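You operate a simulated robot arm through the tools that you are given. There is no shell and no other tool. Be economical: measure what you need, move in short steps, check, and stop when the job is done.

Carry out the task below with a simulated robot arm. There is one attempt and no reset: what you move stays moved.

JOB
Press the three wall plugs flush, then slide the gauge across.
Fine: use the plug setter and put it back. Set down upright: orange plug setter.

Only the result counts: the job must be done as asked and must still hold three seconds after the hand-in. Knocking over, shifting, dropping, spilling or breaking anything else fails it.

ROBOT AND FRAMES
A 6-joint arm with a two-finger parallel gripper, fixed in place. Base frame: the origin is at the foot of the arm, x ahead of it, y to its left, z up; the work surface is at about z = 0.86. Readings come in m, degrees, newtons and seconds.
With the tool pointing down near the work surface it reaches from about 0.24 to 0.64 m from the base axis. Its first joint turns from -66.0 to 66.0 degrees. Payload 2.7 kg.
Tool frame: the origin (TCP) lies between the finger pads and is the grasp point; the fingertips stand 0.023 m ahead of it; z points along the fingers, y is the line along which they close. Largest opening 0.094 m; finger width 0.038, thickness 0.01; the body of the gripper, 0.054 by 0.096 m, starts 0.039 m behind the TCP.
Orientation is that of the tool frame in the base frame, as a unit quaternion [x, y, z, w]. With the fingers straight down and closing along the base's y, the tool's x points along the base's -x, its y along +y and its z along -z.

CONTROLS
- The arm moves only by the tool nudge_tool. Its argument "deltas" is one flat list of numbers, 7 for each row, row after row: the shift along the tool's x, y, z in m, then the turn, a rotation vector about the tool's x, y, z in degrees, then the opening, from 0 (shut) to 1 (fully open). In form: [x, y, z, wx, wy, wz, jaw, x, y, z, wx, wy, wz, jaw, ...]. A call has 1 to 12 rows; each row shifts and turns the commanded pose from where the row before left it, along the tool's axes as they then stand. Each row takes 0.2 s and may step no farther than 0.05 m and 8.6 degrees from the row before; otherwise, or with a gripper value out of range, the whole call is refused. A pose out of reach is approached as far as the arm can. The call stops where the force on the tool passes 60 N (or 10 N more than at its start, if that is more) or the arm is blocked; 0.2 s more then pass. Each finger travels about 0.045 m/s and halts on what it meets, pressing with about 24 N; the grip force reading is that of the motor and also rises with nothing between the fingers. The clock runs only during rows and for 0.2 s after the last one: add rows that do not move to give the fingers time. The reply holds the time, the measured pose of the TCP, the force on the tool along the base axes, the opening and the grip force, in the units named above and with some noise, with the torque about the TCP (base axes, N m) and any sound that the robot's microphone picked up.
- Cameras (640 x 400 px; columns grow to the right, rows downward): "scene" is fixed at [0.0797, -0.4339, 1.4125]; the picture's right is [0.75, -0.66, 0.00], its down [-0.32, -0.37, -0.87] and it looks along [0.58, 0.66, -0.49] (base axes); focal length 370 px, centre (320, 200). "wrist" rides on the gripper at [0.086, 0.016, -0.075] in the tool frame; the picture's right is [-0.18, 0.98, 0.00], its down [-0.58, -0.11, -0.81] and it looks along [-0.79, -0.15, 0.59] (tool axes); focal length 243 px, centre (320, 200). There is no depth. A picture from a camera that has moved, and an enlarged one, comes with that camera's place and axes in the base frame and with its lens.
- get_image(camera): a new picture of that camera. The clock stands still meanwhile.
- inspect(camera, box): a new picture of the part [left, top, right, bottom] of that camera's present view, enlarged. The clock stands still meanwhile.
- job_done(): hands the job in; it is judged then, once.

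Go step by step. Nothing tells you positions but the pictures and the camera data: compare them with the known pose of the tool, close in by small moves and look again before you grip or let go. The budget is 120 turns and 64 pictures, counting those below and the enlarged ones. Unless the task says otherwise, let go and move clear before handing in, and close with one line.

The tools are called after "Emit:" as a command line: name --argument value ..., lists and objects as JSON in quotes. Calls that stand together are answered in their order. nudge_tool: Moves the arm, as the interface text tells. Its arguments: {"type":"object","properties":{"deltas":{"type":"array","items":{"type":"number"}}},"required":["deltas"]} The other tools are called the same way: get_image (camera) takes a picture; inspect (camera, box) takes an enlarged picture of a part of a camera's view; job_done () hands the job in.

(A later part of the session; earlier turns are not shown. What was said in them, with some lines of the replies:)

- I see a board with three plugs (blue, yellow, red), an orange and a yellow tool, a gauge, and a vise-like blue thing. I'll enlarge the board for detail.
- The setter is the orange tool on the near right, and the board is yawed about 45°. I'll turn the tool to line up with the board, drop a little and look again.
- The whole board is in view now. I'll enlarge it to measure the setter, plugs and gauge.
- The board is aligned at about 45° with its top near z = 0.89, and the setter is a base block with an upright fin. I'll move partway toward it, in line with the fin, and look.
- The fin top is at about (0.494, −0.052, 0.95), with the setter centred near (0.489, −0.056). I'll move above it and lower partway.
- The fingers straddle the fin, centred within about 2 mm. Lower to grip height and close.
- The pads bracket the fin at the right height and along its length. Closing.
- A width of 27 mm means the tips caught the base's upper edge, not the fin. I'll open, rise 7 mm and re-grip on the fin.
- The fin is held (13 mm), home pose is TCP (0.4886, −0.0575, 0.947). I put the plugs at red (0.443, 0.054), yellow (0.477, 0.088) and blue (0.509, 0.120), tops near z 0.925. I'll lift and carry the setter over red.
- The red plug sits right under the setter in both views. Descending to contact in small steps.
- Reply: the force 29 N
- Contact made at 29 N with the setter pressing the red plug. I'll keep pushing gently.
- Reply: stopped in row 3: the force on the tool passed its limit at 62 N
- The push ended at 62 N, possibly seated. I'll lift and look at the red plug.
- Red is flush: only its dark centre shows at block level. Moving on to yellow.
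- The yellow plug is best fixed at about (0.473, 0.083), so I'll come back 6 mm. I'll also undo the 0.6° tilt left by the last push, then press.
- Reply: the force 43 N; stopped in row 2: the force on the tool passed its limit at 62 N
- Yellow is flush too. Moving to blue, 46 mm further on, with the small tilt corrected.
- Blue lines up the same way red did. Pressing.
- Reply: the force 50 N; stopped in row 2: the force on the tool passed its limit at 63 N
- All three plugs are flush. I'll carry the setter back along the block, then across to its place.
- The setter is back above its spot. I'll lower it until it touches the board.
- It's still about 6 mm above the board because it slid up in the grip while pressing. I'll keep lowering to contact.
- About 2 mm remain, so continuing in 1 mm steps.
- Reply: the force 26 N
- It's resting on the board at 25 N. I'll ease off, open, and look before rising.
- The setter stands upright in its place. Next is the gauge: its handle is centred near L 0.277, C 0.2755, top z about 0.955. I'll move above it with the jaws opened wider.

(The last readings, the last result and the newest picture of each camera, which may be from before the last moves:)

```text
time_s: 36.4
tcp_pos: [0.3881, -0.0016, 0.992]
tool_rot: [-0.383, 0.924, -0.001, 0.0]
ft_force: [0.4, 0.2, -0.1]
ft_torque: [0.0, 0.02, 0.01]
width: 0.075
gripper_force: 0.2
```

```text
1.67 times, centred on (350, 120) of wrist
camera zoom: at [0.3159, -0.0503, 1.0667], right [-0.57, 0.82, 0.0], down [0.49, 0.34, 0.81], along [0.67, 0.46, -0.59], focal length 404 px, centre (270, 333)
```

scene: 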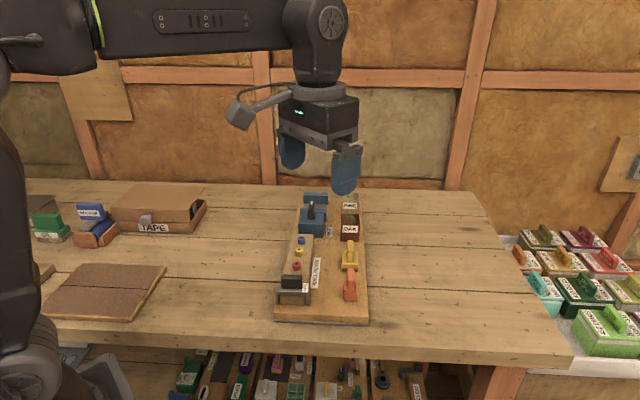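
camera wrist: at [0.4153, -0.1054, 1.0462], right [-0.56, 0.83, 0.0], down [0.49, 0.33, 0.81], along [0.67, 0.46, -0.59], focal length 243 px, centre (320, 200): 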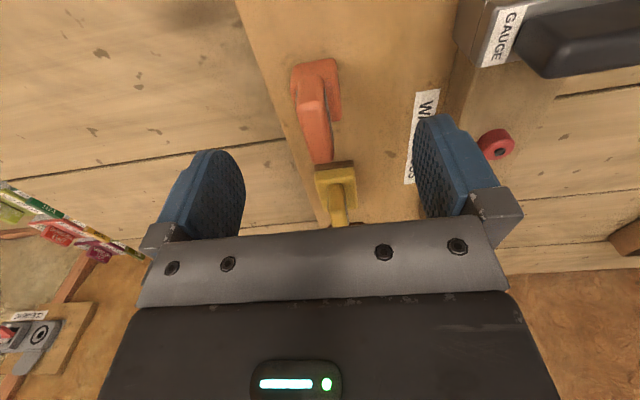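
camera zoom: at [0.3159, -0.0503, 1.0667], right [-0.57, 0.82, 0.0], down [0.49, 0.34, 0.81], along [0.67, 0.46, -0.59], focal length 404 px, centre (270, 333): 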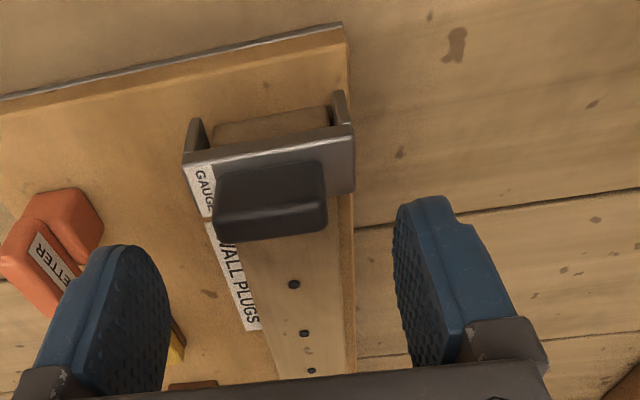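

The jaws are over the gauge handle within a few mm. Adjusting slightly and lowering to grip height.

Emit:
nudge_tool --deltas '[-0.004, -0.001, 0, 0, 0, 0, 0.8, 0, 0, 0.017, 0, 0, 0, 0.8, 0, 0, 0.015, 0, 0, 0, 0.8, 0, 0, 0, 0, 0, 0, 0.8]'

Emit:
inspect --camera "scene" --box '[270, 230, 350, 310]'

Emit:
inspect --camera "wrist" --box '[200, 0, 500, 240]'

```text
time_s: 37.4
tcp_pos: [0.3914, 0.0019, 0.9592]
tool_rot: [-0.383, 0.924, 0.001, 0.0]
ft_force: [-0.3, -0.3, -0.2]
ft_torque: [-0.01, 0.02, 0.0]
width: 0.075
gripper_force: 0.1
```

```text
5.00 times, centred on (310, 270) of scene
camera zoom: at [0.0797, -0.4339, 1.4125], right [0.75, -0.66, 0.0], down [-0.32, -0.37, -0.87], along [0.58, 0.66, -0.49], focal length 1852 px, centre (370, -150)
```

zoom: 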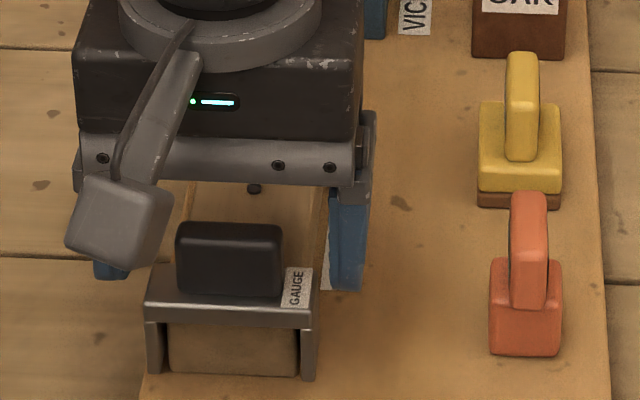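

```text
1.67 times, centred on (350, 120) of wrist
camera zoom: at [0.319, -0.0485, 1.0336], right [-0.57, 0.82, 0.0], down [0.49, 0.34, 0.81], along [0.67, 0.46, -0.59], focal length 404 px, centre (270, 333)
```

zoom: 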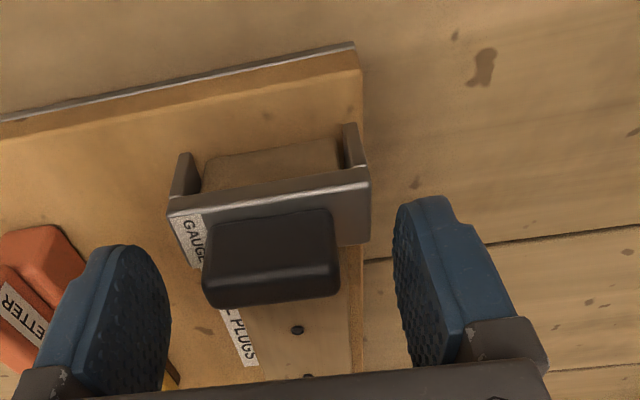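

Good bracket around the handle. Closing.

Emit:
nudge_tool --deltas '[0, 0, 0, 0, 0, 0, 0.5, 0, 0, 0, 0, 0, 0, 0.3, 0, 0, 0, 0, 0, 0, 0.3, 0, 0, 0, 0, 0, 0, 0.3, 0, 0, 0, 0, 0, 0, 0.3, 0, 0, 0, 0, 0, 0, 0.3]'

Emit:
inspect --camera "scene" --box '[270, 230, 350, 310]'

```text
time_s: 38.8
tcp_pos: [0.3918, 0.0001, 0.9597]
tool_rot: [-0.383, 0.924, -0.001, 0.0]
ft_force: [-6.3, 8.8, 1.8]
ft_torque: [0.18, 0.11, -0.17]
width: 0.0398
gripper_force: 24.1
```

```text
5.00 times, centred on (310, 270) of scene
camera zoom: at [0.0795, -0.4336, 1.4126], right [0.75, -0.66, 0.0], down [-0.32, -0.37, -0.87], along [0.58, 0.66, -0.49], focal length 1852 px, centre (370, -150)
```

zoom: 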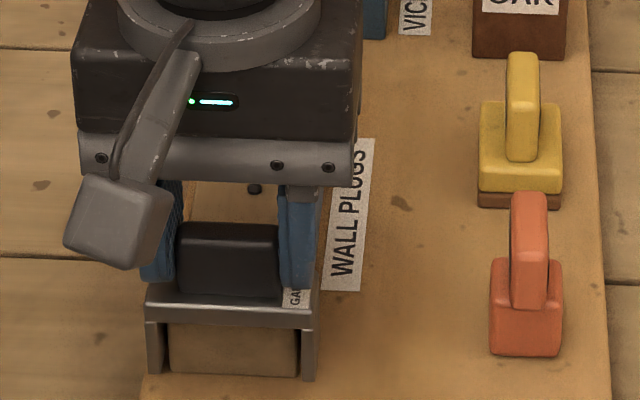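

The handle is held at 40 mm. I'll ease off the side load and slide the gauge along the block in short steps.

Emit:
nudge_tool --deltas '[0, 0.001, 0, 0, 0, 0, 0.3, -0.004, 0, 0, 0, 0, 0, 0.3, -0.008, 0, 0, 0, 0, 0, 0.3, -0.01, 0, 0, 0, 0, 0, 0.3, -0.01, 0, 0, 0, 0, 0, 0.3, -0.01, 0, 0, 0, 0, 0, 0.3, 0, 0, 0, 0, 0, 0, 0.3]'

Emit:
inspect --camera "scene" --box '[270, 210, 350, 310]'

```text
time_s: 40.4
tcp_pos: [0.4224, 0.0326, 0.9588]
tool_rot: [-0.383, 0.924, -0.001, 0.002]
ft_force: [-3.3, 3.7, 17.2]
ft_torque: [0.37, 0.18, -0.3]
width: 0.0398
gripper_force: 24.3
```

```text
4.00 times, centred on (310, 260) of scene
camera zoom: at [0.0795, -0.4338, 1.4126], right [0.75, -0.66, 0.0], down [-0.32, -0.37, -0.87], along [0.58, 0.66, -0.49], focal length 1481 px, centre (360, -40)
```

zoom: 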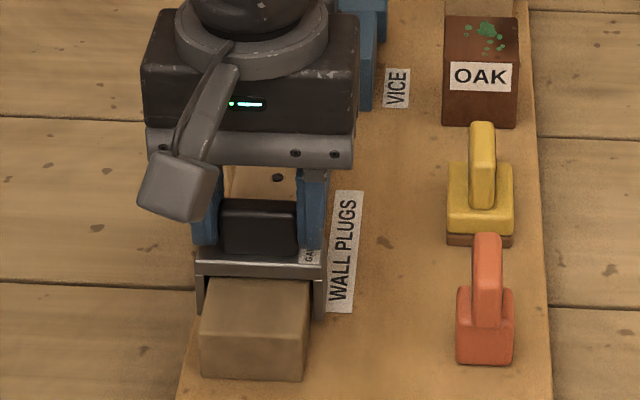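

It slides freely. There's a slight downforce, so I'll raise the tool 1 mm and keep going.

Emit:
nudge_tool --deltas '[-0.008, 0, -0.001, 0, 0, 0, 0.3, -0.01, 0, 0, 0, 0, 0, 0.3, -0.01, 0, 0, 0, 0, 0, 0.3, -0.01, 0, 0, 0, 0, 0, 0.3, -0.01, 0, 0, 0, 0, 0, 0.3, -0.01, 0, 0, 0, 0, 0, 0.3, -0.01, 0, 0, 0, 0, 0, 0.3, -0.01, 0, 0, 0, 0, 0, 0.3, -0.01, 0, 0, 0, 0, 0, 0.3, 0, 0, 0, 0, 0, 0, 0.3]'

Emit:
inspect --camera "scene" --box '[270, 190, 350, 290]'

Emit:
inspect --camera "wrist" --box '[200, 0, 500, 240]'

```text
time_s: 42.5
tcp_pos: [0.4818, 0.0946, 0.9585]
tool_rot: [-0.382, 0.924, -0.001, -0.001]
ft_force: [12.9, -13.7, -0.4]
ft_torque: [-0.42, 0.46, -0.08]
width: 0.04
gripper_force: 23.7
```

```text
4.00 times, centred on (310, 240) of scene
camera zoom: at [0.0803, -0.4342, 1.4124], right [0.75, -0.66, 0.0], down [-0.32, -0.37, -0.87], along [0.58, 0.66, -0.49], focal length 1481 px, centre (360, 40)
```

zoom: 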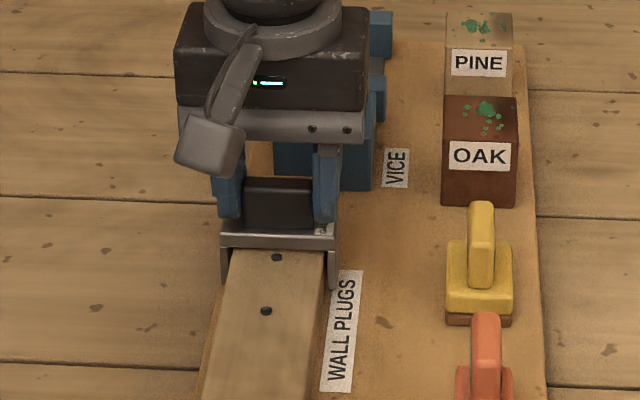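

```text
1.67 times, centred on (350, 120) of wrist
camera zoom: at [0.4113, 0.045, 1.033], right [-0.57, 0.82, 0.0], down [0.49, 0.34, 0.81], along [0.66, 0.45, -0.59], focal length 404 px, centre (270, 333)
```

zoom: 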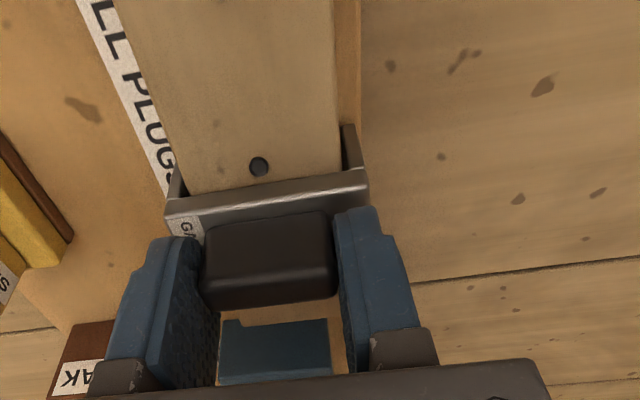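

The gauge has passed yellow; there's a side load from drift, so I'll shift 1.5 mm and carry on past blue.

Emit:
nudge_tool --deltas '[0, -0.0015, 0, 0, 0, 0, 0.3, -0.008, -0.0003, 0, 0, 0, 0, 0.3, -0.008, -0.0002, 0, 0, 0, 0, 0.3, -0.008, 0, 0, 0, 0, 0, 0.3, -0.008, 0, 0, 0, 0, 0, 0.3, 0, 0, 0, 0, 0, 0, 0.3]'

Emit:
inspect --camera "scene" --box '[280, 190, 350, 270]'

Emit:
inspect --camera "wrist" --box '[200, 0, 500, 240]'

```text
time_s: 44.0
tcp_pos: [0.5063, 0.1183, 0.9587]
tool_rot: [-0.384, 0.923, 0.001, -0.001]
ft_force: [-12.8, 11.9, 0.3]
ft_torque: [0.22, -0.15, -0.25]
width: 0.04
gripper_force: 23.8
```

```text
5.00 times, centred on (315, 230) of scene
camera zoom: at [0.0795, -0.4335, 1.4127], right [0.75, -0.66, 0.0], down [-0.32, -0.37, -0.87], along [0.58, 0.66, -0.49], focal length 1852 px, centre (345, 50)
```

zoom: 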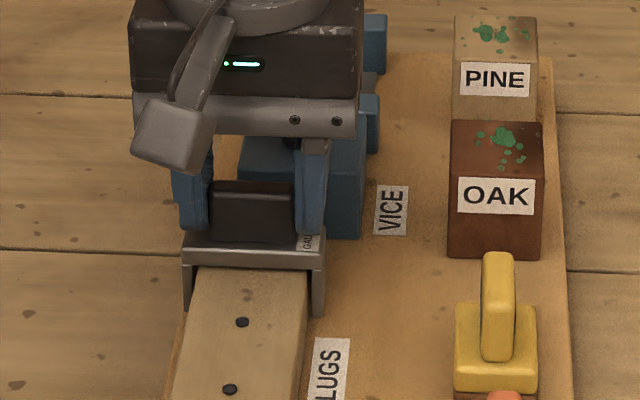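

```text
1.67 times, centred on (350, 120) of wrist
camera zoom: at [0.4346, 0.0678, 1.0332], right [-0.57, 0.82, 0.0], down [0.49, 0.33, 0.81], along [0.66, 0.46, -0.59], focal length 404 px, centre (270, 333)
```

zoom: 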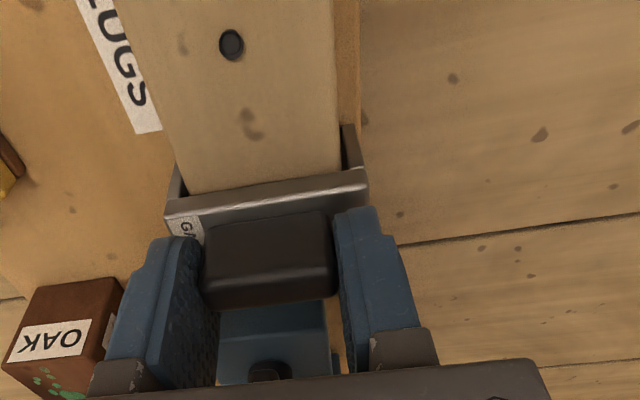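

The gauge is over the blue plug. I'll relieve the side load and go 15 mm more toward the block's end, watching for the vice.

Emit:
nudge_tool --deltas '[0, 0.0012, 0, 0, 0, 0, 0.3, -0.005, 0, 0, 0, 0, 0, 0.3, -0.005, 0, 0, 0, 0, 0, 0.3, -0.005, 0, 0, 0, 0, 0, 0.3, 0, 0, 0, 0, 0, 0, 0.3]'

Emit:
inspect --camera "scene" --box '[280, 190, 350, 270]'

Emit:
inspect --camera "wrist" --box '[200, 0, 500, 240]'

```text
time_s: 45.1
tcp_pos: [0.5176, 0.1288, 0.959]
tool_rot: [-0.384, 0.924, 0.0, -0.001]
ft_force: [-7.7, 7.4, 0.0]
ft_torque: [-0.06, 0.59, -0.08]
width: 0.0398
gripper_force: 24.3
```

```text
5.00 times, centred on (315, 230) of scene
camera zoom: at [0.0796, -0.4336, 1.4126], right [0.75, -0.66, 0.0], down [-0.32, -0.37, -0.87], along [0.58, 0.66, -0.49], focal length 1852 px, centre (345, 50)
```

zoom: 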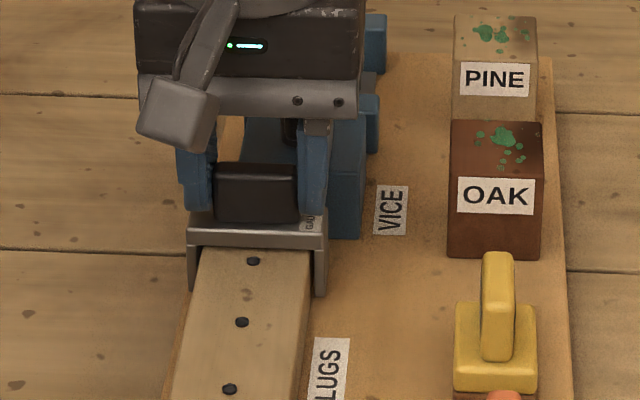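

```text
1.67 times, centred on (350, 120) of wrist
camera zoom: at [0.4453, 0.0787, 1.0332], right [-0.57, 0.82, 0.0], down [0.49, 0.34, 0.81], along [0.66, 0.46, -0.59], focal length 404 px, centre (270, 333)
```

zoom: 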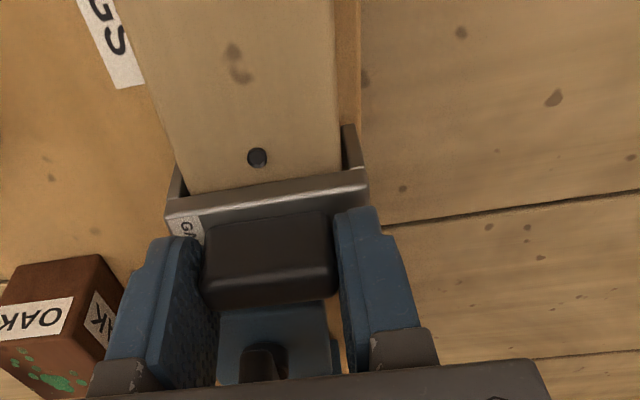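

The gauge is past all three plugs, just beyond blue. I'll add 4 mm for margin and check for vice contact by force.

Emit:
nudge_tool --deltas '[0, 0.0007, 0, 0, 0, 0, 0.3, -0.002, 0, 0, 0, 0, 0, 0.3, -0.002, 0, 0, 0, 0, 0, 0.3, 0, 0, 0, 0, 0, 0, 0.3]'

Emit:
inspect --camera "scene" --box '[280, 190, 350, 270]'

```text
time_s: 46.1
tcp_pos: [0.5202, 0.132, 0.9586]
tool_rot: [-0.382, 0.924, -0.001, 0.0]
ft_force: [-1.1, -0.1, -0.2]
ft_torque: [0.25, -0.02, 0.03]
width: 0.0402
gripper_force: 24.1
```

```text
5.00 times, centred on (315, 230) of scene
camera zoom: at [0.0799, -0.4338, 1.4125], right [0.75, -0.66, 0.0], down [-0.32, -0.37, -0.87], along [0.58, 0.66, -0.49], focal length 1852 px, centre (345, 50)
```

zoom: 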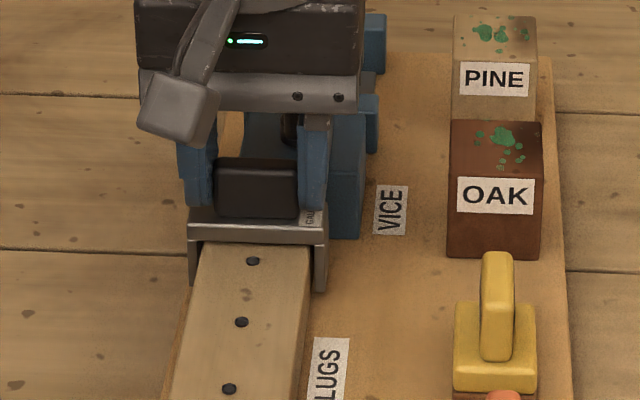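

The forces are near zero and the gauge is clear of all plugs. I'll release and rise.

Emit:
nudge_tool --deltas '[0, 0, 0, 0, 0, 0, 0.65, 0, 0, 0, 0, 0, 0, 0.65, 0, 0, 0, 0, 0, 0, 0.65, 0, 0, -0.02, 0, 0, 0, 0.65, 0, 0, -0.04, 0, 0, 0, 0.65, 0.01, 0, -0.04, 0, 0, 0, 0.65, 0.04, 0, -0.03, 0, 0, 0, 0.65, 0.04, 0, 0, 0, 0, 0, 0.65, 0, 0, 0, 0, 0, 0, 0.65]'

Emit:
inspect --camera "scene" --box '[265, 190, 385, 320]'

Emit:
inspect --camera "wrist" --box '[230, 40, 420, 200]'

```text
time_s: 48.1
tcp_pos: [0.4548, 0.0665, 1.087]
tool_rot: [-0.383, 0.924, 0.0, 0.0]
ft_force: [0.3, -0.8, -0.1]
ft_torque: [0.02, -0.03, 0.02]
width: 0.061
gripper_force: 0.1
```

```text
3.08 times, centred on (325, 255) of scene
camera zoom: at [0.0797, -0.4339, 1.4125], right [0.75, -0.66, 0.0], down [-0.32, -0.37, -0.87], along [0.58, 0.66, -0.49], focal length 1140 px, centre (305, 31)
```

zoom: 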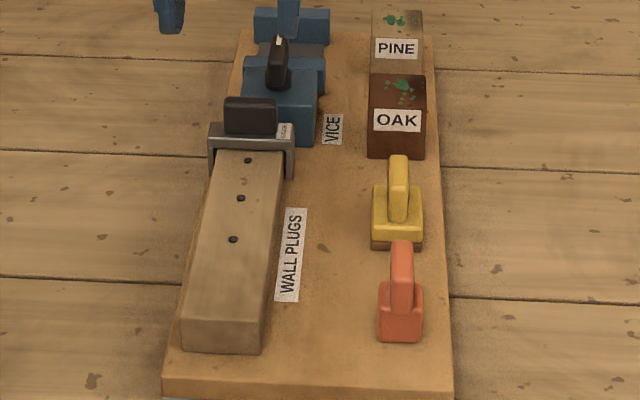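

```text
2.50 times, centred on (325, 120) of wrist
camera zoom: at [0.3836, 0.017, 1.1626], right [-0.57, 0.82, 0.0], down [0.49, 0.34, 0.81], along [0.67, 0.46, -0.59], focal length 606 px, centre (308, 400)
```

zoom: 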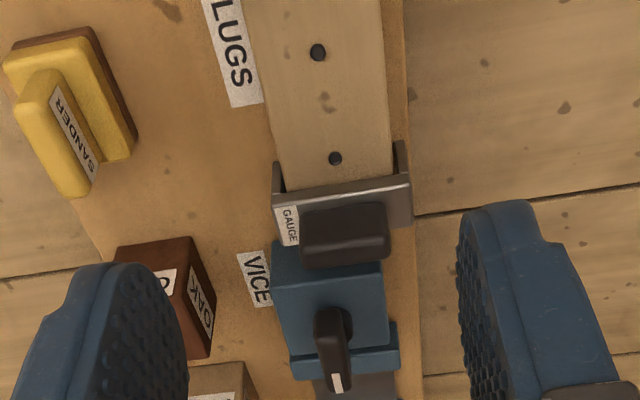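

The plugs are flush, the gauge sits beyond them at the far end of the block, and the setter stands upright in its place. Nothing else has visibly moved, so I'm handing in.

Emit:
job_done

```text
The job is handed in.
```

I pressed all three wall plugs flush with the orange setter, stood it back upright within about 2 mm of its original spot, and slid the gauge across past all three plugs.
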